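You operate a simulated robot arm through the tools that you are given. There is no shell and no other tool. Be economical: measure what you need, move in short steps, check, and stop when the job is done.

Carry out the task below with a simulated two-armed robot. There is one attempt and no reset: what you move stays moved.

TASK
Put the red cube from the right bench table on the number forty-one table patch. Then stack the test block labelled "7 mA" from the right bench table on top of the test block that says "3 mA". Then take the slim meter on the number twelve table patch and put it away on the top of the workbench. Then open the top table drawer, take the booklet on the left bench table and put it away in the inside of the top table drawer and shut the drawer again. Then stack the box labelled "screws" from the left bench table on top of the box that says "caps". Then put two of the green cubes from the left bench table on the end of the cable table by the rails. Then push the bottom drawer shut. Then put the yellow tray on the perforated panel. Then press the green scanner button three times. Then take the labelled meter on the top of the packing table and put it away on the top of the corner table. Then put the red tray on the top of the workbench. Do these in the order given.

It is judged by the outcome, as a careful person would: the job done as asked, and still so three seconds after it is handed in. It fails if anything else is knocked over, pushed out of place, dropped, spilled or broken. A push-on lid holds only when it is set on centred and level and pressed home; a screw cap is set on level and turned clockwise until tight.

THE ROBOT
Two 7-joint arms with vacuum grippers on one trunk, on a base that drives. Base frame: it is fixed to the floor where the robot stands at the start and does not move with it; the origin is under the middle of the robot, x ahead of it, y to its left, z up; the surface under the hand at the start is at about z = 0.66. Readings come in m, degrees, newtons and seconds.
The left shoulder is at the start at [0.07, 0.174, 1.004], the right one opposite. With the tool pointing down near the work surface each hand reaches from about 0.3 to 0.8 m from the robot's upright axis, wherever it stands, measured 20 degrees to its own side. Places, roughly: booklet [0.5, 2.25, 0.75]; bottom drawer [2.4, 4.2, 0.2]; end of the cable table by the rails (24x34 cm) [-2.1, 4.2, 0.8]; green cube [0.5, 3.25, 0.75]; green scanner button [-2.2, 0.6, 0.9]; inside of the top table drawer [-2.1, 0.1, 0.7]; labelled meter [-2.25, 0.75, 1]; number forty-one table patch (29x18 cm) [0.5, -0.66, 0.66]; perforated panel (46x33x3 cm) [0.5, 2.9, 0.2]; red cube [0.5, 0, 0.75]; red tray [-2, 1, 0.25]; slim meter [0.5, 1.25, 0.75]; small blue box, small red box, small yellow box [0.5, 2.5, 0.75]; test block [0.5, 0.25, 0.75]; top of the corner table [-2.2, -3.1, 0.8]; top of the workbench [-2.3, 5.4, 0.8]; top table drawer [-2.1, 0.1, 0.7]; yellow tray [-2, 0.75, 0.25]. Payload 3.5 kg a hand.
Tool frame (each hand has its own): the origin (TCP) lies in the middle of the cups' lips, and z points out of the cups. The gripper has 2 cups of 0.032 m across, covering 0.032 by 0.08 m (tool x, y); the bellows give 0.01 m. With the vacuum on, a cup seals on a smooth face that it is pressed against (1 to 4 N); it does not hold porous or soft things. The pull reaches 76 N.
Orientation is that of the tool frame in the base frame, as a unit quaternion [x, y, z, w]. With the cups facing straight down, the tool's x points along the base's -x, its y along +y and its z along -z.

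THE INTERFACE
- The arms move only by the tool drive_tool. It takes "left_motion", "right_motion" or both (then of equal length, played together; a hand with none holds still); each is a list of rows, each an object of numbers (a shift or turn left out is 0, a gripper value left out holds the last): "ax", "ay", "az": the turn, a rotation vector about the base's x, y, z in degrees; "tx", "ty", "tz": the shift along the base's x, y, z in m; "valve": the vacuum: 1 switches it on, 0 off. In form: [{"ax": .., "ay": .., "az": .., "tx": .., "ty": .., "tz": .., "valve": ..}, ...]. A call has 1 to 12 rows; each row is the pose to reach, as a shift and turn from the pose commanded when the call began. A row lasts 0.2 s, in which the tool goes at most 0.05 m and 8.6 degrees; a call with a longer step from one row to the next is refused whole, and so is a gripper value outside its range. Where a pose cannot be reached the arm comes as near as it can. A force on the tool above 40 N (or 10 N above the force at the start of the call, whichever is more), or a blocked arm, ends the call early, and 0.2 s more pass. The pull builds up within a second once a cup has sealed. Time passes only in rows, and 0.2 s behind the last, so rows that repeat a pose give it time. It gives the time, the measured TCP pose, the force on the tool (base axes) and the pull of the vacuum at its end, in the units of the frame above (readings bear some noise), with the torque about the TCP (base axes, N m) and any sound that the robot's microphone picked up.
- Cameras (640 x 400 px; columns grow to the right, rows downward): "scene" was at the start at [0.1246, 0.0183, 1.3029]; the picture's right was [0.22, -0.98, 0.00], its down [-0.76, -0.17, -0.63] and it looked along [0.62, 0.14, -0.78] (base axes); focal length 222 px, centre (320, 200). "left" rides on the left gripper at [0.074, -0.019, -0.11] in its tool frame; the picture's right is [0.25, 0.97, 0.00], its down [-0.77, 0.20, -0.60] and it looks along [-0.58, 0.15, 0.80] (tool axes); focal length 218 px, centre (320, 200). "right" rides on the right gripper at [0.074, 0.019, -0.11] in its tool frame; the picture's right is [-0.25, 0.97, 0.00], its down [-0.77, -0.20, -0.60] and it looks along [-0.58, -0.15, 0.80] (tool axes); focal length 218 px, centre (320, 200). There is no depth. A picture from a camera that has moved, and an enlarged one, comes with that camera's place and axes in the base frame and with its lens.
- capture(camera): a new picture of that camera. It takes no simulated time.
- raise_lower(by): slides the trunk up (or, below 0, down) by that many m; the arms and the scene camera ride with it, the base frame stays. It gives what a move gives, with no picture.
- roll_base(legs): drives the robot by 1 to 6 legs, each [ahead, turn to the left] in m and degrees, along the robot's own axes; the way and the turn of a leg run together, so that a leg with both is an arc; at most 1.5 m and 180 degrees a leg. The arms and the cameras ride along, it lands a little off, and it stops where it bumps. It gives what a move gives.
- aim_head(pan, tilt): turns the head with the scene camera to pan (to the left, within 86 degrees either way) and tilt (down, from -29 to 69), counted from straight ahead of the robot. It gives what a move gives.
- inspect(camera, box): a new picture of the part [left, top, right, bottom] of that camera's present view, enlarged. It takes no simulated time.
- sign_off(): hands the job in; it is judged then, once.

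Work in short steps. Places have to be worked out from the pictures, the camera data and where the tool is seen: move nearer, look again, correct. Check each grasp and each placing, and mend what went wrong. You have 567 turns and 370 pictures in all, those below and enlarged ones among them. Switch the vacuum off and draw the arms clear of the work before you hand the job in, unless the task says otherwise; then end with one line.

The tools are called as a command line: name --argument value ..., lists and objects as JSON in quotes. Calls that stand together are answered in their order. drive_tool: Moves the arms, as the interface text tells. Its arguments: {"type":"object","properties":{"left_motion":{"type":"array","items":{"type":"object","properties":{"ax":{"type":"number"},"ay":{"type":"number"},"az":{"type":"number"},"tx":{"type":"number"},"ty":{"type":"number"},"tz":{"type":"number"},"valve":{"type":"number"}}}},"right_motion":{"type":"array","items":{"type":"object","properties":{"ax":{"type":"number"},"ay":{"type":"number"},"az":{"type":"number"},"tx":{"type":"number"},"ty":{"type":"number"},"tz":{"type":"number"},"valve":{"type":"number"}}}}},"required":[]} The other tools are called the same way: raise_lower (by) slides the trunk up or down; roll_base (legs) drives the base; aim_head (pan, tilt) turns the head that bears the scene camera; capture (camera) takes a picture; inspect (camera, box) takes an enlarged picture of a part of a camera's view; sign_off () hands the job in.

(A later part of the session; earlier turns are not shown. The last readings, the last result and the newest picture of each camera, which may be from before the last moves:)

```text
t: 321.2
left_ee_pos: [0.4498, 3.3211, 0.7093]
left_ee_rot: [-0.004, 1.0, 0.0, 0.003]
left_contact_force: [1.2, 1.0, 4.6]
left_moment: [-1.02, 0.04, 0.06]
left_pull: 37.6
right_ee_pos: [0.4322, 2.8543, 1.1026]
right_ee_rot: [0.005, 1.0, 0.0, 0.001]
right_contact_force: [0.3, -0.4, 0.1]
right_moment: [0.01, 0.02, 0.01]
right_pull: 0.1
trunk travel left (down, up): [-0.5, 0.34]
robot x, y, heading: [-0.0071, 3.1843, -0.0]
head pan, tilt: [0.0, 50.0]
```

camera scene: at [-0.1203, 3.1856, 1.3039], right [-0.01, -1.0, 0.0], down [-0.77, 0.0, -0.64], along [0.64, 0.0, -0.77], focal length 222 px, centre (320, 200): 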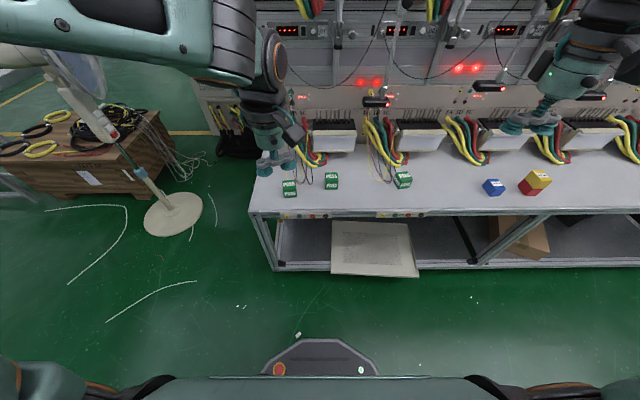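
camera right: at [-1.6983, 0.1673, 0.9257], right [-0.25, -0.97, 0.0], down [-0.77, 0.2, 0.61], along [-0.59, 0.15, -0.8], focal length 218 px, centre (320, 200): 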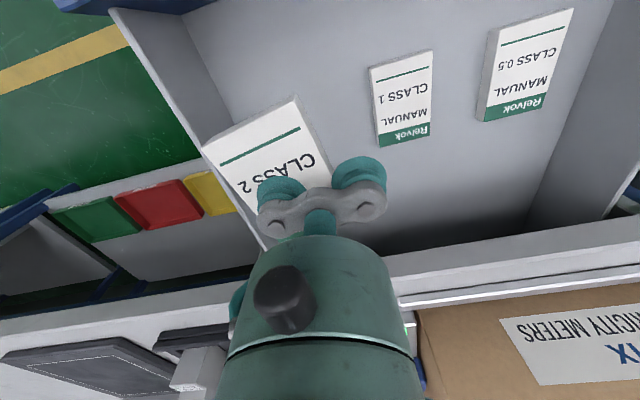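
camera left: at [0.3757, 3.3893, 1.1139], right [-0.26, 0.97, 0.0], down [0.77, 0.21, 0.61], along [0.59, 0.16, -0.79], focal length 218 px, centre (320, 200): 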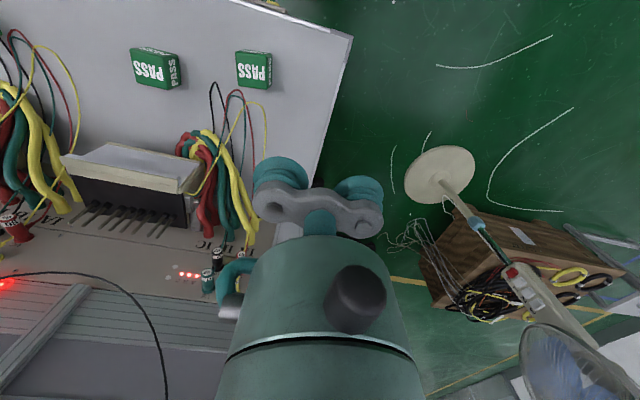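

Sealed. Lift left and bring it aside; bring the right hand over the second cube.

drive_tool --left_motion '[{"tz": 0.04}, {"tz": 0.09}, {"tz": 0.14}, {"tz": 0.19}, {"tz": 0.24}, {"tz": 0.28, "ty": 0.03}, {"tz": 0.28, "ty": 0.07}, {"tz": 0.28, "ty": 0.1}, {"tz": 0.28, "ty": 0.1}, {"tz": 0.28, "ty": 0.1}, {"tz": 0.28, "ty": 0.1}]' --right_motion '[{"ty": 0.02}, {"ty": 0.04}, {"ty": 0.08, "tx": 0.01}, {"ty": 0.12, "tx": 0.02}, {"ty": 0.16, "tx": 0.03}, {"ty": 0.2, "tx": 0.04}, {"ty": 0.24, "tx": 0.05}, {"ty": 0.26, "tx": 0.056, "tz": -0.03}, {"ty": 0.26, "tx": 0.056, "tz": -0.08}, {"ty": 0.26, "tx": 0.056, "tz": -0.13}, {"ty": 0.26, "tx": 0.056, "tz": -0.18}]'

drive_tool --right_motion '[{"tz": -0.05}, {"tz": -0.1}, {"tz": -0.15}, {"tz": -0.185}, {"tz": -0.185}]'

inspect --camera "scene" --box '[270, 170, 390, 260]'

```text
t: 323.6
left_ee_pos: [0.4485, 3.4203, 0.9915]
left_ee_rot: [-0.002, 1.0, -0.001, 0.001]
left_contact_force: [0.0, -0.1, -1.0]
left_moment: [-0.91, 0.02, 0.0]
left_pull: 37.8
right_ee_pos: [0.4926, 3.1114, 0.9223]
right_ee_rot: [0.006, 1.0, 0.001, 0.0]
right_contact_force: [0.4, 0.1, -0.1]
right_moment: [0.01, 0.01, -0.03]
right_pull: 0.0
trunk travel left (down, up): [-0.5, 0.34]
robot x, y, heading: [-0.0093, 3.1849, 0.0]
head pan, tilt: [0.0, 50.0]
```

```text
t: 324.8
left_ee_pos: [0.4492, 3.4218, 0.9933]
left_ee_rot: [-0.002, 1.0, 0.0, 0.002]
left_contact_force: [0.0, -0.2, -0.5]
left_moment: [-0.89, -0.02, -0.04]
left_pull: 37.7
right_ee_pos: [0.4906, 3.1117, 0.7402]
right_ee_rot: [0.005, 1.0, 0.0, 0.002]
right_contact_force: [-0.6, 0.4, 0.4]
right_moment: [0.0, 0.0, 0.0]
right_pull: 0.1
trunk travel left (down, up): [-0.5, 0.34]
robot x, y, heading: [-0.0047, 3.1809, -0.3]
head pan, tilt: [0.0, 50.0]
```

```text
4.44 times, centred on (330, 215) of scene
camera zoom: at [0.1193, 3.1852, 1.304], right [0.0, -1.0, 0.0], down [-0.77, 0.0, -0.64], along [0.64, 0.0, -0.77], focal length 985 px, centre (276, 133)
```

zoom: 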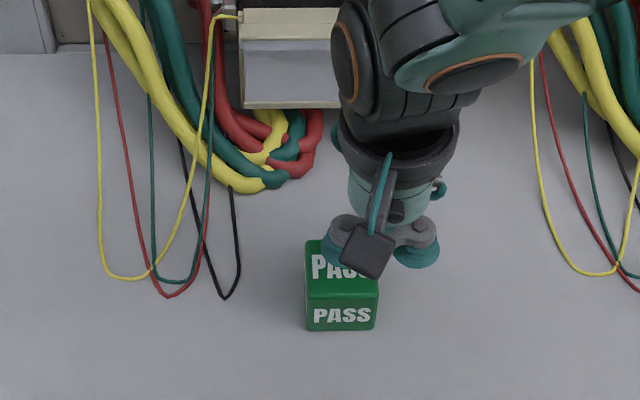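

drive_tool --right_motion '[{"ty": 0.003, "tz": -0.015, "valve": 1}, {"ty": 0.003, "tz": -0.024}, {"ty": 0.003, "tz": -0.029}, {"ty": 0.003, "tz": -0.032}, {"ty": 0.003, "tz": -0.032}, {"ty": 0.003, "tz": -0.032}]'

```text
t: 326.2
left_ee_pos: [0.4477, 3.4216, 0.9925]
left_ee_rot: [-0.003, 1.0, 0.0, 0.004]
left_contact_force: [-1.0, 0.0, -0.5]
left_moment: [-0.89, -0.03, -0.02]
left_pull: 38.4
right_ee_pos: [0.4894, 3.1156, 0.7077]
right_ee_rot: [0.006, 1.0, 0.001, 0.003]
right_contact_force: [5.2, -3.3, 28.2]
right_moment: [1.15, 0.06, -0.11]
right_pull: 37.8
trunk travel left (down, up): [-0.5, 0.34]
robot x, y, heading: [-0.0079, 3.182, -0.3]
head pan, tilt: [0.0, 50.0]
```

Both cubes held. Lift, back out, and drive to the cable table.

drive_tool --right_motion '[{"tz": 0.04}, {"tz": 0.09}, {"tz": 0.14}, {"tz": 0.19}, {"tz": 0.24}, {"tz": 0.28, "ty": -0.03}, {"tz": 0.28, "ty": -0.07}, {"tz": 0.28, "ty": -0.11}, {"tz": 0.28, "ty": -0.15}]'

roll_base --legs '[[-0.7, 0], [0, 90], [0.9, 0], [0, 90]]'

aim_head --pan 0 --tilt 30

capture --camera "scene"

```text
t: 328.2
left_ee_pos: [0.4494, 3.4196, 0.993]
left_ee_rot: [-0.002, 1.0, 0.001, 0.003]
left_contact_force: [0.8, -0.3, -1.0]
left_moment: [-0.89, -0.03, 0.01]
left_pull: 37.3
right_ee_pos: [0.4888, 2.9661, 0.9863]
right_ee_rot: [0.005, 1.0, 0.0, 0.001]
right_contact_force: [0.5, -0.8, -0.8]
right_moment: [0.81, 0.02, 0.0]
right_pull: 37.9
trunk travel left (down, up): [-0.5, 0.34]
robot x, y, heading: [-0.0059, 3.1807, -0.1]
head pan, tilt: [0.0, 50.0]
```

```text
t: 344.1
left_ee_pos: [-1.1728, 3.8307, 0.9926]
left_ee_rot: [1.0, 0.023, -0.002, 0.0]
left_contact_force: [-0.3, 0.5, -0.3]
left_moment: [0.89, 0.02, 0.0]
left_pull: 38.3
right_ee_pos: [-1.2292, 4.2825, 0.9859]
right_ee_rot: [1.0, 0.013, -0.001, 0.001]
right_contact_force: [-0.2, -0.4, 0.0]
right_moment: [-0.76, 0.0, -0.01]
right_pull: 38.3
trunk travel left (down, up): [-0.5, 0.34]
robot x, y, heading: [-0.7268, 4.0852, -177.8]
head pan, tilt: [0.0, 50.0]
```

```text
t: 345.0
left_ee_pos: [-1.1739, 3.8307, 0.992]
left_ee_rot: [1.0, 0.021, -0.003, 0.001]
left_contact_force: [0.0, 0.6, -0.8]
left_moment: [0.89, 0.03, 0.0]
left_pull: 38.2
right_ee_pos: [-1.2293, 4.2822, 0.9855]
right_ee_rot: [1.0, 0.014, -0.001, 0.0]
right_contact_force: [-0.9, -1.0, -1.1]
right_moment: [-0.8, -0.05, -0.01]
right_pull: 37.7
trunk travel left (down, up): [-0.5, 0.34]
robot x, y, heading: [-0.7231, 4.0823, -178.0]
head pan, tilt: [0.0, 30.0]
```

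```text
258 pictures are left
camera scene: at [-0.8663, 4.0814, 1.3334], right [-0.04, 1.0, 0.0], down [0.5, 0.02, -0.87], along [-0.86, -0.03, -0.5], focal length 222 px, centre (320, 200)
```

scene: 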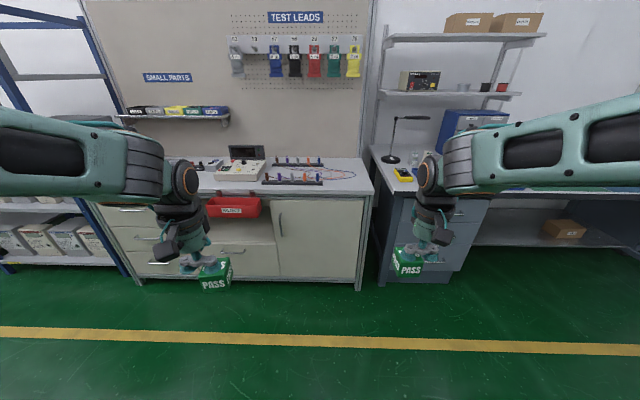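

The rails and cable-table end are seen right of centre. Drive closer and look down.

roll_base --legs '[[0.5, -2]]'

aim_head --pan -5 --tilt 42

capture --camera "scene"

```text
t: 347.9
left_ee_pos: [-1.6651, 3.8227, 0.9929]
left_ee_rot: [1.0, 0.016, -0.002, 0.001]
left_contact_force: [-0.2, 0.0, -0.7]
left_moment: [0.89, 0.03, 0.02]
left_pull: 37.6
right_ee_pos: [-1.7148, 4.2747, 0.984]
right_ee_rot: [1.0, 0.007, -0.001, 0.0]
right_contact_force: [0.2, 0.9, -0.8]
right_moment: [-0.78, -0.08, 0.02]
right_pull: 37.6
trunk travel left (down, up): [-0.5, 0.34]
robot x, y, heading: [-1.2087, 4.0705, -178.6]
head pan, tilt: [0.0, 30.0]
```

```text
t: 348.6
left_ee_pos: [-1.6641, 3.8222, 0.9921]
left_ee_rot: [1.0, 0.015, -0.003, -0.001]
left_contact_force: [-0.9, -0.1, -0.9]
left_moment: [0.88, 0.03, 0.01]
left_pull: 37.8
right_ee_pos: [-1.7137, 4.2753, 0.9854]
right_ee_rot: [1.0, 0.008, -0.001, 0.0]
right_contact_force: [-0.1, -1.0, -0.9]
right_moment: [-0.74, 0.0, 0.02]
right_pull: 37.5
trunk travel left (down, up): [-0.5, 0.34]
robot x, y, heading: [-1.2151, 4.0708, -178.8]
head pan, tilt: [-5.0, 42.0]
```

```text
257 pictures are left
camera scene: at [-1.3473, 4.0764, 1.3153], right [0.06, 1.0, 0.0], down [0.67, -0.04, -0.74], along [-0.74, 0.05, -0.67], focal length 222 px, centre (320, 200)
```

scene: 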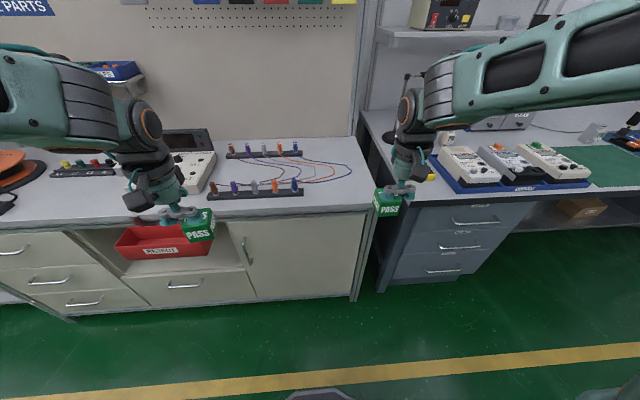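

inspect --camera "scene" --box '[200, 120, 400, 220]'

inspect --camera "scene" --box '[290, 130, 380, 215]'

capture --camera "right"

```text
3.20 times, centred on (300, 170) of scene
camera zoom: at [-1.3473, 4.0764, 1.3153], right [0.06, 1.0, 0.0], down [0.67, -0.04, -0.74], along [-0.74, 0.05, -0.67], focal length 709 px, centre (384, 296)
```

zoom: 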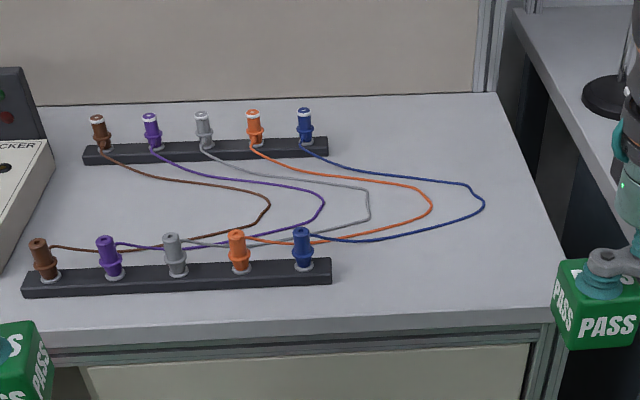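

```text
4.71 times, centred on (335, 172) of scene
camera zoom: at [-1.3473, 4.0764, 1.3153], right [0.06, 1.0, 0.0], down [0.67, -0.04, -0.74], along [-0.74, 0.05, -0.67], focal length 1043 px, centre (249, 329)
```

zoom: 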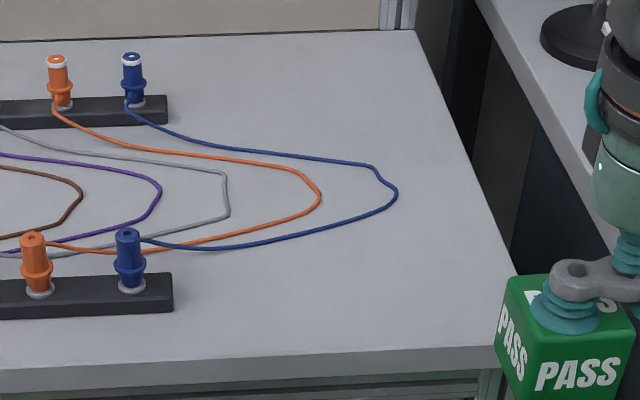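

```text
254 pictures are left
camera right: at [-1.6411, 4.2568, 1.0957], right [-0.24, -0.97, 0.0], down [-0.77, 0.19, 0.61], along [-0.59, 0.14, -0.8], focal length 218 px, centre (320, 200)
```

right: 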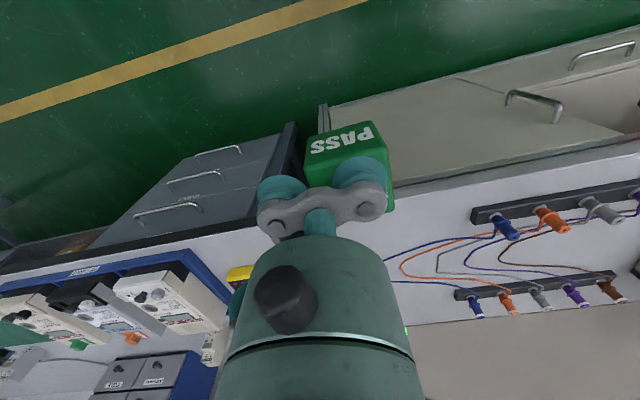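

Free spots: front-right (-2.02, 4.25) and behind the leads (-2.21, 4.15). I shift the robot sideways to y≈4.2 so each arm works on its own side.

roll_base --legs '[[-0.35, 0], [0, -20], [0.38, 0], [0, 19]]'

capture --camera "scene"

```text
t: 354.9
left_ee_pos: [-1.6496, 3.952, 0.9926]
left_ee_rot: [1.0, 0.007, -0.003, 0.001]
left_contact_force: [-0.4, -0.8, -0.9]
left_moment: [0.92, -0.01, 0.02]
left_pull: 37.8
right_ee_pos: [-1.6939, 4.4059, 0.985]
right_ee_rot: [1.0, -0.001, -0.001, 0.0]
right_contact_force: [-0.2, 0.4, -1.1]
right_moment: [-0.77, -0.02, 0.01]
right_pull: 37.4
trunk travel left (down, up): [-0.5, 0.34]
robot x, y, heading: [-1.1945, 4.1931, -179.6]
head pan, tilt: [-5.0, 42.0]
```

```text
253 pictures are left
camera scene: at [-1.3291, 4.2009, 1.3152], right [0.08, 1.0, 0.0], down [0.67, -0.05, -0.74], along [-0.74, 0.06, -0.67], focal length 222 px, centre (320, 200)
```

scene: 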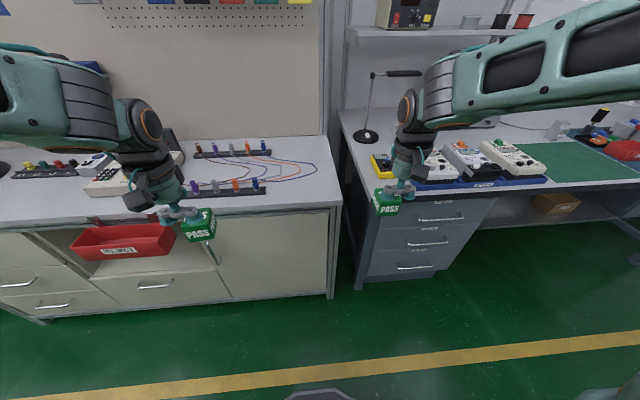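

drive_tool --right_motion '[{"ty": -0.04}, {"ty": -0.08}, {"ty": -0.12}]' --left_motion '[{"tz": 0.03, "ty": -0.02}, {"tz": 0.05, "ty": -0.04}, {"tz": 0.06, "ty": -0.06}]'

roll_base --legs '[[0.25, 0]]'

capture --camera "scene"

capture --camera "right"

```text
t: 355.8
left_ee_pos: [-1.6511, 3.8906, 1.0505]
left_ee_rot: [1.0, 0.007, -0.002, -0.001]
left_contact_force: [-0.9, -0.7, -1.4]
left_moment: [0.89, -0.01, 0.0]
left_pull: 37.5
right_ee_pos: [-1.6936, 4.2842, 0.986]
right_ee_rot: [1.0, -0.001, -0.002, -0.001]
right_contact_force: [0.2, 0.4, -1.5]
right_moment: [-0.72, -0.01, -0.04]
right_pull: 37.6
trunk travel left (down, up): [-0.5, 0.34]
robot x, y, heading: [-1.1945, 4.1956, -179.5]
head pan, tilt: [-5.0, 42.0]
```

```text
t: 357.6
left_ee_pos: [-1.9052, 3.8896, 1.0518]
left_ee_rot: [1.0, 0.009, -0.002, 0.0]
left_contact_force: [0.4, -0.2, -0.7]
left_moment: [0.88, -0.01, -0.01]
left_pull: 37.8
right_ee_pos: [-1.9494, 4.2817, 0.9859]
right_ee_rot: [1.0, 0.0, -0.001, 0.001]
right_contact_force: [0.6, -0.5, 0.2]
right_moment: [-0.77, -0.04, 0.03]
right_pull: 37.8
trunk travel left (down, up): [-0.5, 0.34]
robot x, y, heading: [-1.4478, 4.1934, -179.5]
head pan, tilt: [-5.0, 42.0]
```

```text
252 pictures are left
camera scene: at [-1.5845, 4.1991, 1.3151], right [0.08, 1.0, 0.0], down [0.67, -0.05, -0.74], along [-0.74, 0.06, -0.67], focal length 222 px, centre (320, 200)
```

scene: 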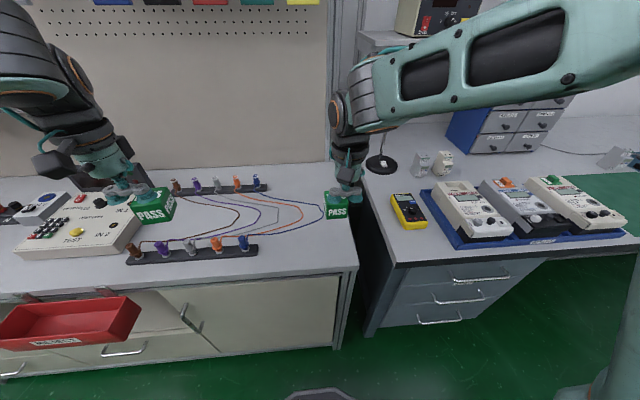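

```text
251 pictures are left
camera right: at [-1.8754, 4.263, 1.0965], right [-0.25, -0.97, 0.0], down [-0.77, 0.2, 0.61], along [-0.59, 0.15, -0.8], focal length 218 px, centre (320, 200)
```

right: 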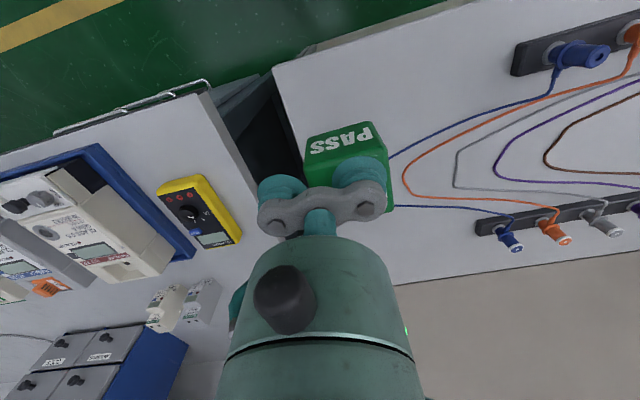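

Place the right-hand cube at about (-2.0, 4.262), clear of the blue lead.

drive_tool --right_motion '[{"tx": -0.045, "ty": 0.004}, {"tx": -0.05, "ty": 0.004, "tz": -0.04}, {"tx": -0.05, "ty": 0.004, "tz": -0.08}, {"tx": -0.05, "ty": 0.004, "tz": -0.11}, {"tx": -0.05, "ty": 0.004, "tz": -0.11}]'

inspect --camera "scene" --box '[270, 140, 390, 260]'

capture --camera "right"

```text
t: 358.8
left_ee_pos: [-1.9036, 3.8891, 1.0514]
left_ee_rot: [1.0, 0.009, -0.003, 0.0]
left_contact_force: [-0.6, 0.2, -0.9]
left_moment: [0.86, 0.01, 0.0]
left_pull: 37.9
right_ee_pos: [-1.9975, 4.2842, 0.8747]
right_ee_rot: [1.0, 0.0, -0.001, 0.0]
right_contact_force: [0.7, 0.0, -0.7]
right_moment: [-0.78, 0.0, 0.01]
right_pull: 38.1
trunk travel left (down, up): [-0.5, 0.34]
robot x, y, heading: [-1.4506, 4.1925, -179.4]
head pan, tilt: [-5.0, 42.0]
```

```text
3.33 times, centred on (330, 200) of scene
camera zoom: at [-1.5833, 4.1991, 1.3153], right [0.08, 1.0, 0.0], down [0.67, -0.05, -0.74], along [-0.74, 0.06, -0.67], focal length 738 px, centre (287, 200)
```

zoom: 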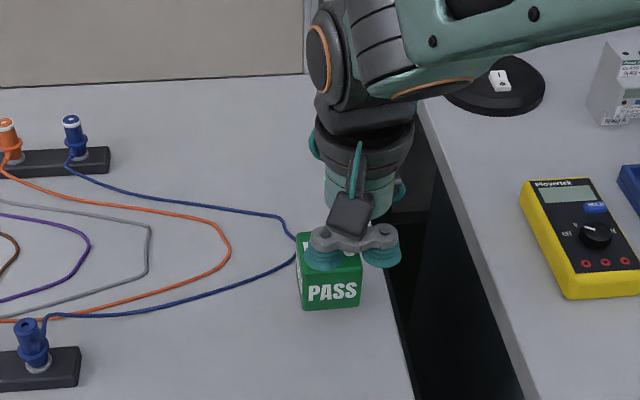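

```text
249 pictures are left
camera right: at [-1.9251, 4.266, 0.9857], right [-0.25, -0.97, 0.0], down [-0.77, 0.2, 0.61], along [-0.59, 0.15, -0.8], focal length 218 px, centre (320, 200)
```

right: 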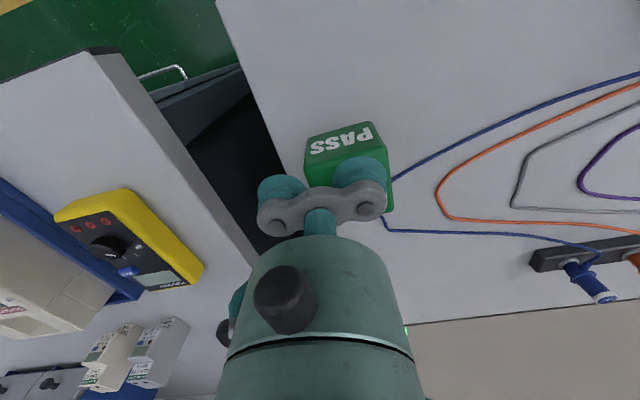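

drive_tool --right_motion '[{"tz": -0.01}, {"tz": -0.018}, {"tz": -0.023}, {"tz": -0.026}, {"tz": -0.026}]'

```text
t: 360.0
left_ee_pos: [-1.9044, 3.8889, 1.0509]
left_ee_rot: [1.0, 0.009, -0.002, 0.001]
left_contact_force: [0.6, -0.1, -0.4]
left_moment: [0.89, -0.02, 0.03]
left_pull: 38.5
right_ee_pos: [-1.9981, 4.2851, 0.8501]
right_ee_rot: [1.0, 0.0, -0.001, 0.0]
right_contact_force: [-1.1, -0.5, 2.0]
right_moment: [-0.68, 0.03, 0.02]
right_pull: 37.6
trunk travel left (down, up): [-0.5, 0.34]
robot x, y, heading: [-1.451, 4.1958, -179.3]
head pan, tilt: [-5.0, 42.0]
```

Light contact. Release and retreat the right hand up and back.

drive_tool --right_motion '[{"tz": -0.001, "valve": 0}, {"valve": 0}, {"valve": 0}, {"tz": 0.006}, {"tz": 0.03}, {"tz": 0.07}, {"tz": 0.12}, {"tz": 0.15, "tx": 0.04}, {"tz": 0.17, "tx": 0.08}, {"tz": 0.19, "tx": 0.12, "ty": 0.02}, {"tz": 0.2, "tx": 0.15, "ty": 0.05}, {"tz": 0.2, "tx": 0.15, "ty": 0.09}]'

inspect --camera "scene" --box '[150, 140, 390, 290]'

```text
t: 362.6
left_ee_pos: [-1.9044, 3.8897, 1.052]
left_ee_rot: [1.0, 0.009, -0.003, 0.0]
left_contact_force: [-0.2, 0.0, -0.6]
left_moment: [0.87, 0.0, -0.06]
left_pull: 37.7
right_ee_pos: [-1.8442, 4.3743, 1.0479]
right_ee_rot: [1.0, 0.0, 0.0, 0.001]
right_contact_force: [-0.2, 0.1, -0.7]
right_moment: [-0.01, 0.0, -0.05]
right_pull: 0.1
trunk travel left (down, up): [-0.5, 0.34]
robot x, y, heading: [-1.4515, 4.1882, -179.3]
head pan, tilt: [-5.0, 42.0]
```

```text
2.67 times, centred on (270, 215) of scene
camera zoom: at [-1.5839, 4.2002, 1.3152], right [0.08, 1.0, 0.0], down [0.67, -0.05, -0.74], along [-0.74, 0.06, -0.67], focal length 591 px, centre (453, 160)
```

zoom: 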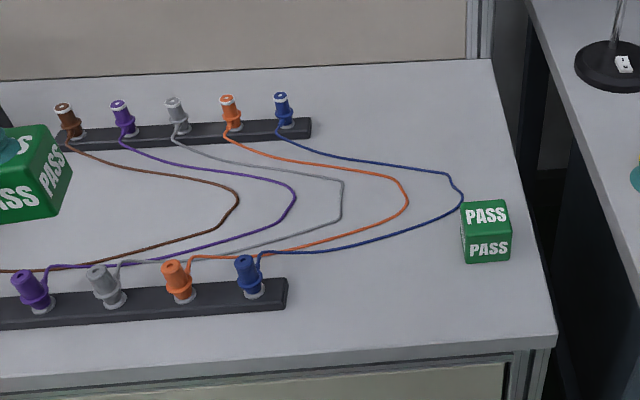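

Second cube goes to (-1.985, 4.19), in front of the lead and left of the first. Move the left hand over.

drive_tool --left_motion '[{"ty": 0.04}, {"ty": 0.08, "tx": -0.01}, {"ty": 0.12, "tx": -0.03}, {"ty": 0.16, "tx": -0.05}, {"ty": 0.2, "tx": -0.07}, {"ty": 0.24, "tx": -0.081}, {"ty": 0.276, "tx": -0.081}, {"ty": 0.276, "tx": -0.081, "tz": -0.05}, {"ty": 0.276, "tx": -0.081, "tz": -0.1}, {"ty": 0.276, "tx": -0.081, "tz": -0.15}, {"ty": 0.276, "tx": -0.081, "tz": -0.175}, {"ty": 0.276, "tx": -0.081, "tz": -0.175}]' --right_motion '[{"ty": 0.04}, {"ty": 0.06}, {"ty": 0.06}, {"ty": 0.06}, {"ty": 0.06}, {"ty": 0.06}, {"ty": 0.06}, {"ty": 0.06}, {"ty": 0.06}, {"ty": 0.06}, {"ty": 0.06}, {"ty": 0.06}]'

inspect --camera "scene" --box '[210, 140, 390, 290]'

```text
t: 365.2
left_ee_pos: [-1.9882, 4.1611, 0.8798]
left_ee_rot: [1.0, 0.008, -0.002, -0.001]
left_contact_force: [1.0, -0.1, -0.8]
left_moment: [0.88, 0.0, 0.01]
left_pull: 38.0
right_ee_pos: [-1.8451, 4.4337, 1.0498]
right_ee_rot: [1.0, 0.0, -0.002, 0.001]
right_contact_force: [-0.6, -0.2, 0.1]
right_moment: [-0.05, 0.01, 0.01]
right_pull: 0.1
trunk travel left (down, up): [-0.5, 0.34]
robot x, y, heading: [-1.4495, 4.1906, -179.8]
head pan, tilt: [-5.0, 42.0]
```

```text
2.67 times, centred on (300, 215) of scene
camera zoom: at [-1.5838, 4.1993, 1.3152], right [0.08, 1.0, 0.0], down [0.67, -0.05, -0.74], along [-0.74, 0.06, -0.67], focal length 591 px, centre (373, 160)
```

zoom: 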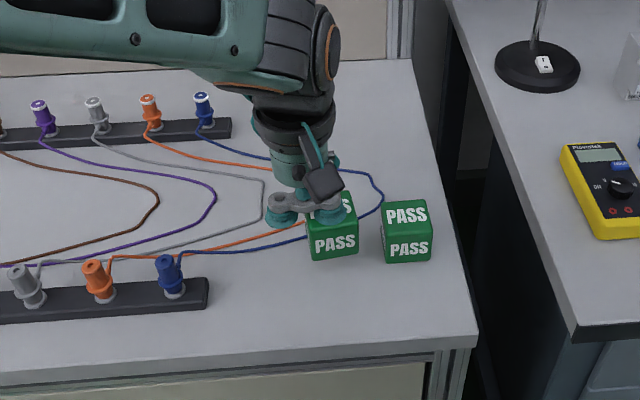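

drive_tool --left_motion '[{"tx": 0.01, "tz": -0.012}, {"tx": 0.01, "tz": -0.02}, {"tx": 0.01, "tz": -0.026}, {"tx": 0.01, "tz": -0.03}, {"tx": 0.01, "tz": -0.03}]'

```text
t: 366.4
left_ee_pos: [-1.9762, 4.1638, 0.8506]
left_ee_rot: [1.0, 0.009, -0.005, 0.0]
left_contact_force: [-4.6, -1.0, 14.7]
left_moment: [1.21, -0.04, 0.08]
left_pull: 38.4
right_ee_pos: [-1.8448, 4.4337, 1.0499]
right_ee_rot: [1.0, 0.001, -0.002, 0.0]
right_contact_force: [-0.3, 0.1, 0.3]
right_moment: [0.0, -0.03, -0.03]
right_pull: 0.0
trunk travel left (down, up): [-0.5, 0.34]
robot x, y, heading: [-1.4504, 4.1897, -179.6]
head pan, tilt: [-5.0, 42.0]
```

drive_tool --left_motion '[{"tz": 0.001, "valve": 0}, {"tz": 0.001}, {"tz": 0.001}, {"tz": 0.006}, {"tz": 0.03}, {"tz": 0.07}, {"tz": 0.12}, {"tz": 0.17}, {"tz": 0.19, "tx": 0.04}, {"tz": 0.2, "tx": 0.08, "ty": -0.02}, {"tz": 0.2, "tx": 0.11, "ty": -0.06}, {"tz": 0.2, "tx": 0.11, "ty": -0.1}]'

inspect --camera "scene" --box '[210, 140, 390, 290]'

```text
t: 369.0
left_ee_pos: [-1.8694, 4.0603, 1.0493]
left_ee_rot: [1.0, 0.008, -0.002, 0.0]
left_contact_force: [0.4, -1.0, 1.4]
left_moment: [0.0, 0.01, -0.03]
left_pull: 0.1
right_ee_pos: [-1.8462, 4.4312, 1.0499]
right_ee_rot: [1.0, -0.001, 0.0, -0.001]
right_contact_force: [0.2, -0.8, 0.6]
right_moment: [0.01, 0.01, -0.01]
right_pull: 0.1
trunk travel left (down, up): [-0.5, 0.34]
robot x, y, heading: [-1.4519, 4.1947, -179.5]
head pan, tilt: [-5.0, 42.0]
```

```text
2.67 times, centred on (300, 215) of scene
camera zoom: at [-1.5846, 4.1971, 1.3151], right [0.08, 1.0, 0.0], down [0.67, -0.05, -0.74], along [-0.74, 0.06, -0.67], focal length 591 px, centre (373, 160)
```

zoom: 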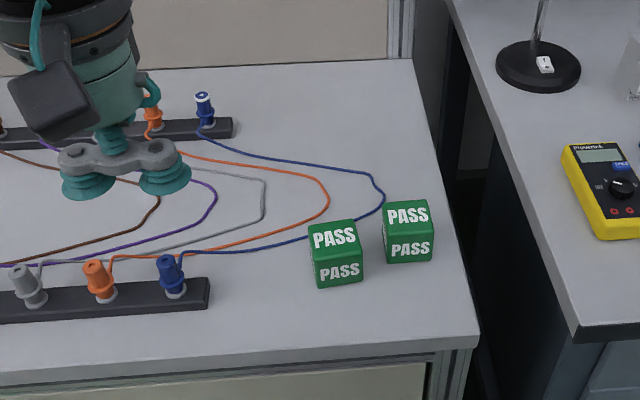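

Two cubes are placed by the rails. Next: the bottom drawer at (2.4, 4.2). Back away and look for a route.

roll_base --legs '[[-0.7, 0], [0, -90], [0.6, 0], [0, -70]]'

aim_head --pan 0 --tilt 20

capture --camera "scene"

```text
t: 382.7
left_ee_pos: [-0.4022, 5.0484, 1.049]
left_ee_rot: [-0.181, 0.983, 0.0, 0.003]
left_contact_force: [-0.7, 0.2, -0.3]
left_moment: [0.0, -0.02, -0.02]
left_pull: 0.1
right_ee_pos: [-0.2986, 4.6916, 1.0487]
right_ee_rot: [-0.173, 0.985, 0.0, 0.001]
right_contact_force: [-0.4, 0.4, 0.4]
right_moment: [0.03, -0.01, -0.01]
right_pull: 0.1
trunk travel left (down, up): [-0.5, 0.34]
robot x, y, heading: [-0.7509, 4.785, 20.5]
head pan, tilt: [-5.0, 42.0]
```

```text
t: 383.5
left_ee_pos: [-0.4009, 5.049, 1.0494]
left_ee_rot: [-0.181, 0.983, 0.0, 0.003]
left_contact_force: [0.8, -0.5, -0.2]
left_moment: [-0.02, 0.02, 0.05]
left_pull: 0.0
right_ee_pos: [-0.2983, 4.6922, 1.0502]
right_ee_rot: [-0.173, 0.985, 0.001, 0.001]
right_contact_force: [-0.2, -0.1, -0.1]
right_moment: [-0.02, -0.02, -0.01]
right_pull: 0.1
trunk travel left (down, up): [-0.5, 0.34]
robot x, y, heading: [-0.7501, 4.785, 20.4]
head pan, tilt: [0.0, 20.0]
```

```text
245 pictures are left
camera scene: at [-0.6169, 4.8359, 1.3495], right [0.35, -0.94, 0.0], down [-0.32, -0.12, -0.94], along [0.88, 0.33, -0.34], focal length 222 px, centre (320, 200)
```

scene: 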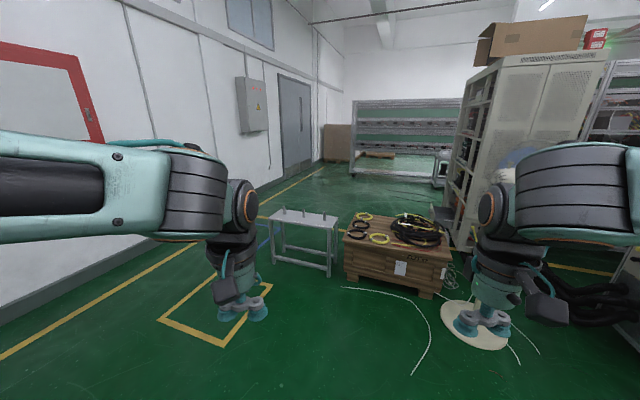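

inspect --camera "scene" --box '[240, 120, 520, 310]'

inspect --camera "scene" --box '[420, 130, 500, 260]'

```text
2.11 times, centred on (380, 215) of scene
camera zoom: at [-0.6169, 4.8359, 1.3495], right [0.35, -0.94, 0.0], down [-0.32, -0.12, -0.94], along [0.88, 0.33, -0.34], focal length 466 px, centre (194, 168)
```

zoom: 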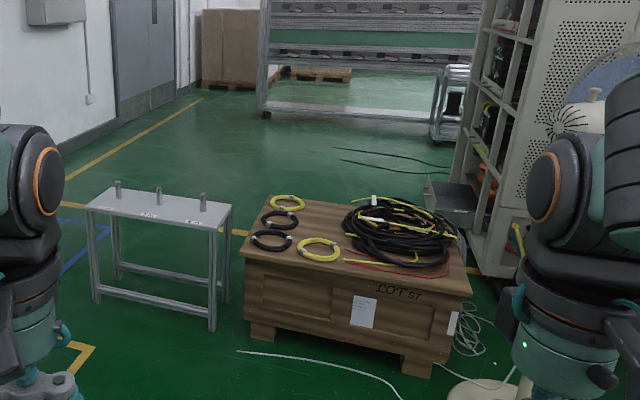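

```text
3.08 times, centred on (460, 195) of scene
camera zoom: at [-0.6169, 4.8359, 1.3495], right [0.35, -0.94, 0.0], down [-0.32, -0.12, -0.94], along [0.88, 0.33, -0.34], focal length 682 px, centre (-111, 215)
```

zoom: 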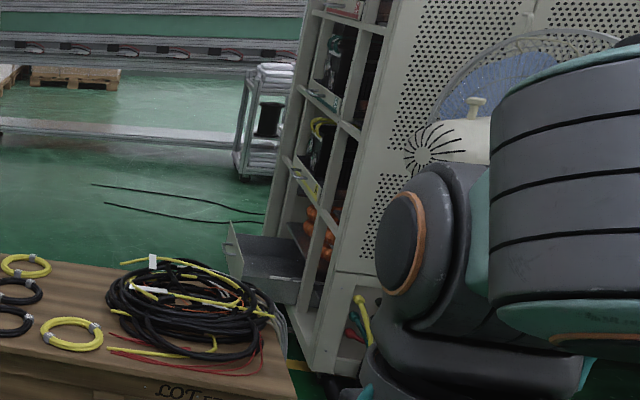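

The cabinet's bottom drawer sticks out toward +y at about (2.35, 4.41). Crate and stool block the direct way; I route between the stool and the wall (y≈6.3).

roll_base --legs '[[0, 32], [1.0, 0], [0.85, 0], [0, -52]]'

aim_head --pan 0 --tilt 30

capture --camera "scene"

```text
t: 396.7
left_ee_pos: [0.8171, 6.3672, 1.0494]
left_ee_rot: [-0.008, 1.0, 0.0, 0.002]
left_contact_force: [0.0, -0.3, 0.2]
left_moment: [-0.01, -0.01, 0.0]
left_pull: 0.0
right_ee_pos: [0.7921, 5.9972, 1.0493]
right_ee_rot: [0.002, 1.0, 0.0, 0.001]
right_contact_force: [0.8, 0.4, 0.0]
right_moment: [0.02, 0.01, -0.01]
right_pull: 0.1
trunk travel left (down, up): [-0.5, 0.34]
robot x, y, heading: [0.3966, 6.2388, 0.5]
head pan, tilt: [0.0, 20.0]
```

```text
t: 397.4
left_ee_pos: [0.8177, 6.3678, 1.0503]
left_ee_rot: [-0.007, 1.0, 0.0, 0.003]
left_contact_force: [-0.3, 0.1, 0.4]
left_moment: [0.02, -0.03, 0.03]
left_pull: 0.2
right_ee_pos: [0.792, 5.9964, 1.0503]
right_ee_rot: [0.001, 1.0, 0.0, 0.001]
right_contact_force: [-0.4, -0.6, -0.2]
right_moment: [-0.02, 0.01, -0.01]
right_pull: 0.1
trunk travel left (down, up): [-0.5, 0.34]
robot x, y, heading: [0.3991, 6.2364, 0.3]
head pan, tilt: [0.0, 30.0]
```

```text
242 pictures are left
camera scene: at [0.5384, 6.2412, 1.3335], right [0.01, -1.0, 0.0], down [-0.5, 0.0, -0.87], along [0.87, 0.01, -0.5], focal length 222 px, centre (320, 200)
```

scene: 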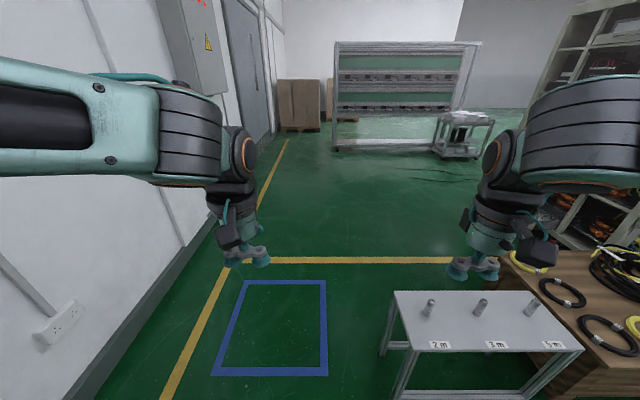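

roll_base --legs '[[0, 8], [1.2, 0], [0, -60]]'

capture --camera "scene"

```text
t: 406.9
left_ee_pos: [1.9556, 6.1718, 1.0492]
left_ee_rot: [0.436, 0.9, -0.001, 0.002]
left_contact_force: [0.0, 0.2, -0.3]
left_moment: [0.0, 0.02, -0.03]
left_pull: 0.3
right_ee_pos: [1.6467, 5.9649, 1.0494]
right_ee_rot: [0.443, 0.897, -0.001, 0.0]
right_contact_force: [-0.4, -0.5, -0.1]
right_moment: [-0.02, -0.04, 0.04]
right_pull: 0.2
trunk travel left (down, up): [-0.5, 0.34]
robot x, y, heading: [1.5973, 6.4241, -51.9]
head pan, tilt: [0.0, 30.0]
```

```text
241 pictures are left
camera scene: at [1.685, 6.3155, 1.3335], right [-0.79, -0.61, 0.0], down [-0.31, 0.39, -0.87], along [0.53, -0.68, -0.5], focal length 222 px, centre (320, 200)
```

scene: 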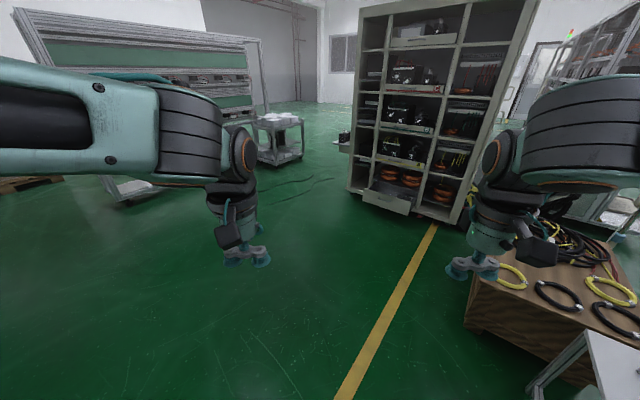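

inspect --camera "scene" --box '[330, 120, 490, 240]'

```text
3.33 times, centred on (410, 180) of scene
camera zoom: at [1.685, 6.3155, 1.3335], right [-0.79, -0.61, 0.0], down [-0.31, 0.39, -0.87], along [0.53, -0.68, -0.5], focal length 738 px, centre (20, 267)
```

zoom: 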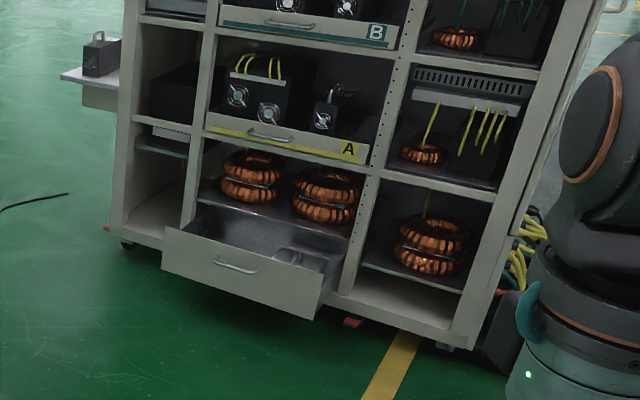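

Drawer front at y≈4.41 (x 2.09–2.585, z 0.14–0.285), handle x 2.28–2.41; closed plane y≈4.19. I'll push at x≈2.5 with the right hand. Drive to about (2.81, 5.3) facing −y.

roll_base --legs '[[0, 9.2], [0.85, 0], [0.8, 0], [0, -47.3]]'

capture --camera "scene"

```text
t: 418.2
left_ee_pos: [2.8952, 4.86, 1.0495]
left_ee_rot: [0.723, 0.69, -0.002, 0.002]
left_contact_force: [0.7, 0.5, -0.1]
left_moment: [-0.01, 0.01, -0.02]
left_pull: 0.1
right_ee_pos: [2.5243, 4.906, 1.0494]
right_ee_rot: [0.729, 0.685, -0.001, 0.001]
right_contact_force: [0.6, -0.5, -0.6]
right_moment: [0.03, -0.04, -0.02]
right_pull: 0.0
trunk travel left (down, up): [-0.5, 0.34]
robot x, y, heading: [2.7904, 5.2832, -93.0]
head pan, tilt: [0.0, 30.0]
```

```text
239 pictures are left
camera scene: at [2.7836, 5.1462, 1.3335], right [-1.0, 0.05, 0.0], down [0.03, 0.5, -0.87], along [-0.05, -0.86, -0.5], focal length 222 px, centre (320, 200)
```

scene: 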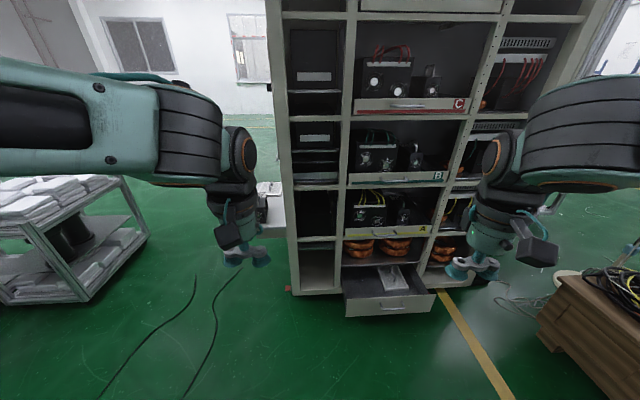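

inspect --camera "scene" --box '[320, 230, 480, 330]'

```text
4.00 times, centred on (400, 280) of scene
camera zoom: at [2.7836, 5.1462, 1.3335], right [-1.0, 0.05, 0.0], down [0.03, 0.5, -0.87], along [-0.05, -0.86, -0.5], focal length 886 px, centre (0, -120)
```

zoom: 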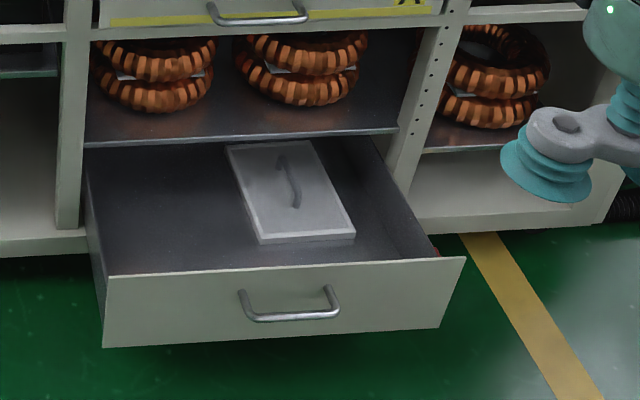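

Heading correction, then set the right tool horizontal (pointing −y), raising the left hand out of the way.

roll_base --legs '[[0, 3]]'

drive_tool --right_motion '[{"ax": -8.5, "tz": -0.03}, {"ax": -17, "tz": -0.06}, {"ax": -25.5, "tz": -0.09}, {"ax": -34, "tz": -0.12}, {"ax": -42.5, "tz": -0.15}, {"ax": -51, "tz": -0.18}, {"ax": -59.5, "tz": -0.21}, {"ax": -68, "tz": -0.24}, {"ax": -76.5, "tz": -0.27}, {"ax": -85, "tz": -0.3}, {"ax": -90, "tz": -0.332}, {"ax": -90, "tz": -0.332}]' --left_motion '[{"tz": 0.03}, {"tz": 0.06}, {"tz": 0.09}, {"tz": 0.12}, {"tz": 0.15}, {"tz": 0.18, "ty": 0.02}, {"tz": 0.2, "ty": 0.04}, {"tz": 0.22, "ty": 0.06}, {"tz": 0.22, "ty": 0.06}, {"tz": 0.22, "ty": 0.06}, {"tz": 0.22, "ty": 0.06}, {"tz": 0.22, "ty": 0.06}]'

```text
t: 419.0
left_ee_pos: [2.9157, 4.8654, 1.0495]
left_ee_rot: [0.705, 0.709, -0.002, 0.002]
left_contact_force: [0.2, -1.3, -0.2]
left_moment: [-0.01, 0.0, -0.01]
left_pull: 0.1
right_ee_pos: [2.5444, 4.8922, 1.0501]
right_ee_rot: [0.71, 0.704, -0.001, 0.0]
right_contact_force: [-0.3, 0.0, 0.3]
right_moment: [0.0, -0.02, 0.01]
right_pull: 0.1
trunk travel left (down, up): [-0.5, 0.34]
robot x, y, heading: [2.791, 5.2876, -90.0]
head pan, tilt: [0.0, 30.0]
```

```text
t: 420.6
left_ee_pos: [2.905, 4.8441, 1.2023]
left_ee_rot: [0.727, 0.686, 0.015, 0.02]
left_contact_force: [33.2, -7.0, -18.6]
left_moment: [-0.66, 3.87, -2.54]
left_pull: 0.0
left hand out of reach, approached as far as the arm can: row 5, 6, 7, 8
right_ee_pos: [2.5354, 4.794, 0.8099]
right_ee_rot: [0.615, 0.615, -0.344, 0.352]
right_contact_force: [-0.4, -0.1, -0.4]
right_moment: [0.0, -0.02, 0.05]
right_pull: 0.1
right hand out of reach, approached as far as the arm can: row 3, 4, 5, 6, 7, 8
trunk travel left (down, up): [-0.5, 0.34]
robot x, y, heading: [2.7966, 5.2873, -90.1]
head pan, tilt: [0.0, 30.0]
stopped in row 8 (left hand): the force on the tool passed its limit at 463 N (the readings are from after the stop); the commanded pose is now the measured one
```

The left hand bumped something while rising (perhaps the robot's own head). Look, then ease it back down.

capture --camera "scene"

drive_tool --left_motion '[{"tz": -0.02, "tx": 0.01}, {"tz": -0.05, "tx": 0.02}, {"tz": -0.09, "tx": 0.04}, {"tz": -0.13, "tx": 0.05}, {"tz": -0.13, "tx": 0.05}]'

```text
237 pictures are left
camera scene: at [2.7851, 5.1443, 1.3333], right [-1.0, 0.0, 0.0], down [0.01, 0.5, -0.87], along [0.0, -0.87, -0.5], focal length 222 px, centre (320, 200)
```

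scene: 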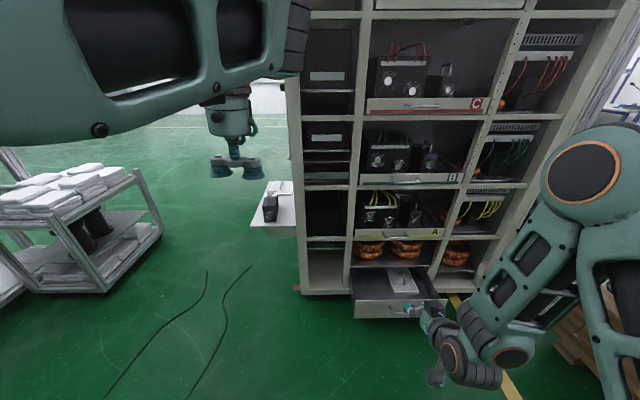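

```text
t: 421.8
left_ee_pos: [2.9584, 4.8418, 1.0715]
left_ee_rot: [0.725, 0.688, 0.014, 0.017]
left_contact_force: [0.4, 0.0, 0.3]
left_moment: [0.03, -0.01, -0.02]
left_pull: 0.1
right_ee_pos: [2.5393, 4.7957, 0.8115]
right_ee_rot: [0.615, 0.616, -0.345, 0.351]
right_contact_force: [-0.5, 0.0, 0.1]
right_moment: [0.03, -0.01, -0.01]
right_pull: 0.0
trunk travel left (down, up): [-0.5, 0.34]
robot x, y, heading: [2.7885, 5.2853, -90.1]
head pan, tilt: [0.0, 30.0]
```

drive_tool --right_motion '[{"ax": -8.5, "tz": -0.03}, {"ax": -17, "tz": -0.06}, {"ax": -25.5, "tz": -0.09}, {"ax": -30.5, "tz": -0.1}, {"ax": -30.5, "tz": -0.1}]' --left_motion '[{"ty": 0.02, "tx": 0.02}, {"ty": 0.04, "tx": 0.04}, {"ty": 0.06, "tx": 0.06}, {"ty": 0.08, "tx": 0.08}, {"ty": 0.08, "tx": 0.08}]'

raise_lower --by -0.49

capture --camera "scene"

```text
t: 423.0
left_ee_pos: [3.0382, 4.9224, 1.0734]
left_ee_rot: [0.725, 0.688, 0.014, 0.018]
left_contact_force: [-0.4, -0.3, 1.0]
left_moment: [0.02, -0.02, 0.03]
left_pull: 0.1
right_ee_pos: [2.535, 4.7869, 0.7198]
right_ee_rot: [0.503, 0.504, -0.494, 0.499]
right_contact_force: [-0.5, 0.1, -0.4]
right_moment: [-0.02, 0.02, 0.02]
right_pull: 0.0
right hand out of reach, approached as far as the arm can: row 1, 4, 5
trunk travel left (down, up): [-0.5, 0.34]
robot x, y, heading: [2.793, 5.284, -90.4]
head pan, tilt: [0.0, 30.0]
```

```text
refused: -0.49 is not a number from -0.4 to 0.4
```

```text
236 pictures are left
camera scene: at [2.7879, 5.1455, 1.3334], right [-1.0, 0.0, 0.0], down [0.0, 0.5, -0.87], along [0.0, -0.87, -0.5], focal length 222 px, centre (320, 200)
```

scene: 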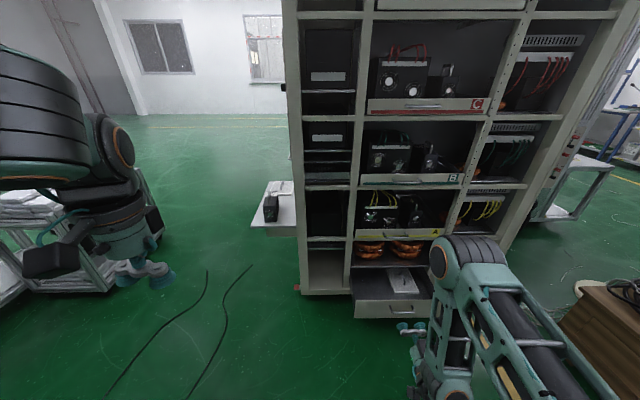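

raise_lower --by -0.35

capture --camera "scene"

capture --camera "right"

```text
t: 426.5
left_ee_pos: [3.0406, 4.9231, 0.722]
left_ee_rot: [0.725, 0.688, 0.012, 0.018]
left_contact_force: [0.1, 0.4, -1.0]
left_moment: [0.01, 0.0, -0.01]
left_pull: 0.1
right_ee_pos: [2.5377, 4.7867, 0.3707]
right_ee_rot: [0.502, 0.505, -0.494, 0.499]
right_contact_force: [0.0, -1.3, 0.3]
right_moment: [-0.01, -0.01, 0.01]
right_pull: 0.0
trunk travel left (down, up): [-0.15, 0.69]
robot x, y, heading: [2.7928, 5.2842, -90.0]
head pan, tilt: [0.0, 30.0]
```

```text
235 pictures are left
camera scene: at [2.7912, 5.1459, 0.9835], right [-1.0, 0.0, 0.0], down [0.0, 0.5, -0.87], along [0.0, -0.87, -0.5], focal length 222 px, centre (320, 200)
```

scene: 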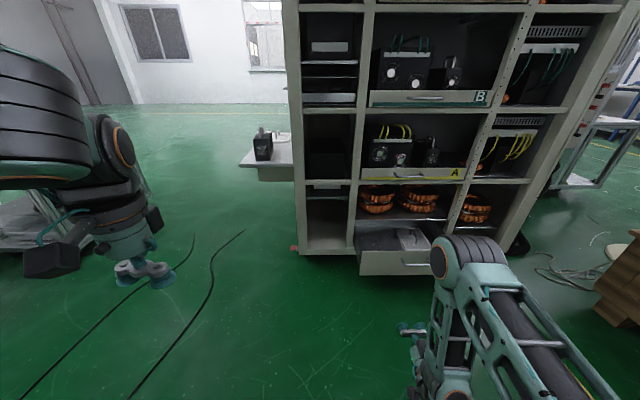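

```text
234 pictures are left
camera right: at [2.5559, 4.8981, 0.2995], right [0.97, 0.0, 0.25], down [-0.21, 0.59, 0.78], along [-0.15, -0.81, 0.57], focal length 218 px, centre (320, 200)
```

right: 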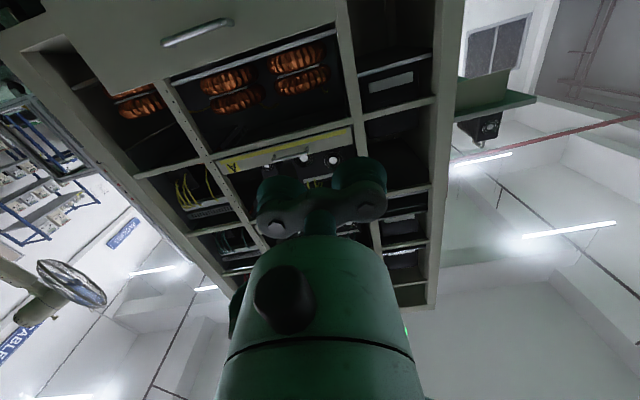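

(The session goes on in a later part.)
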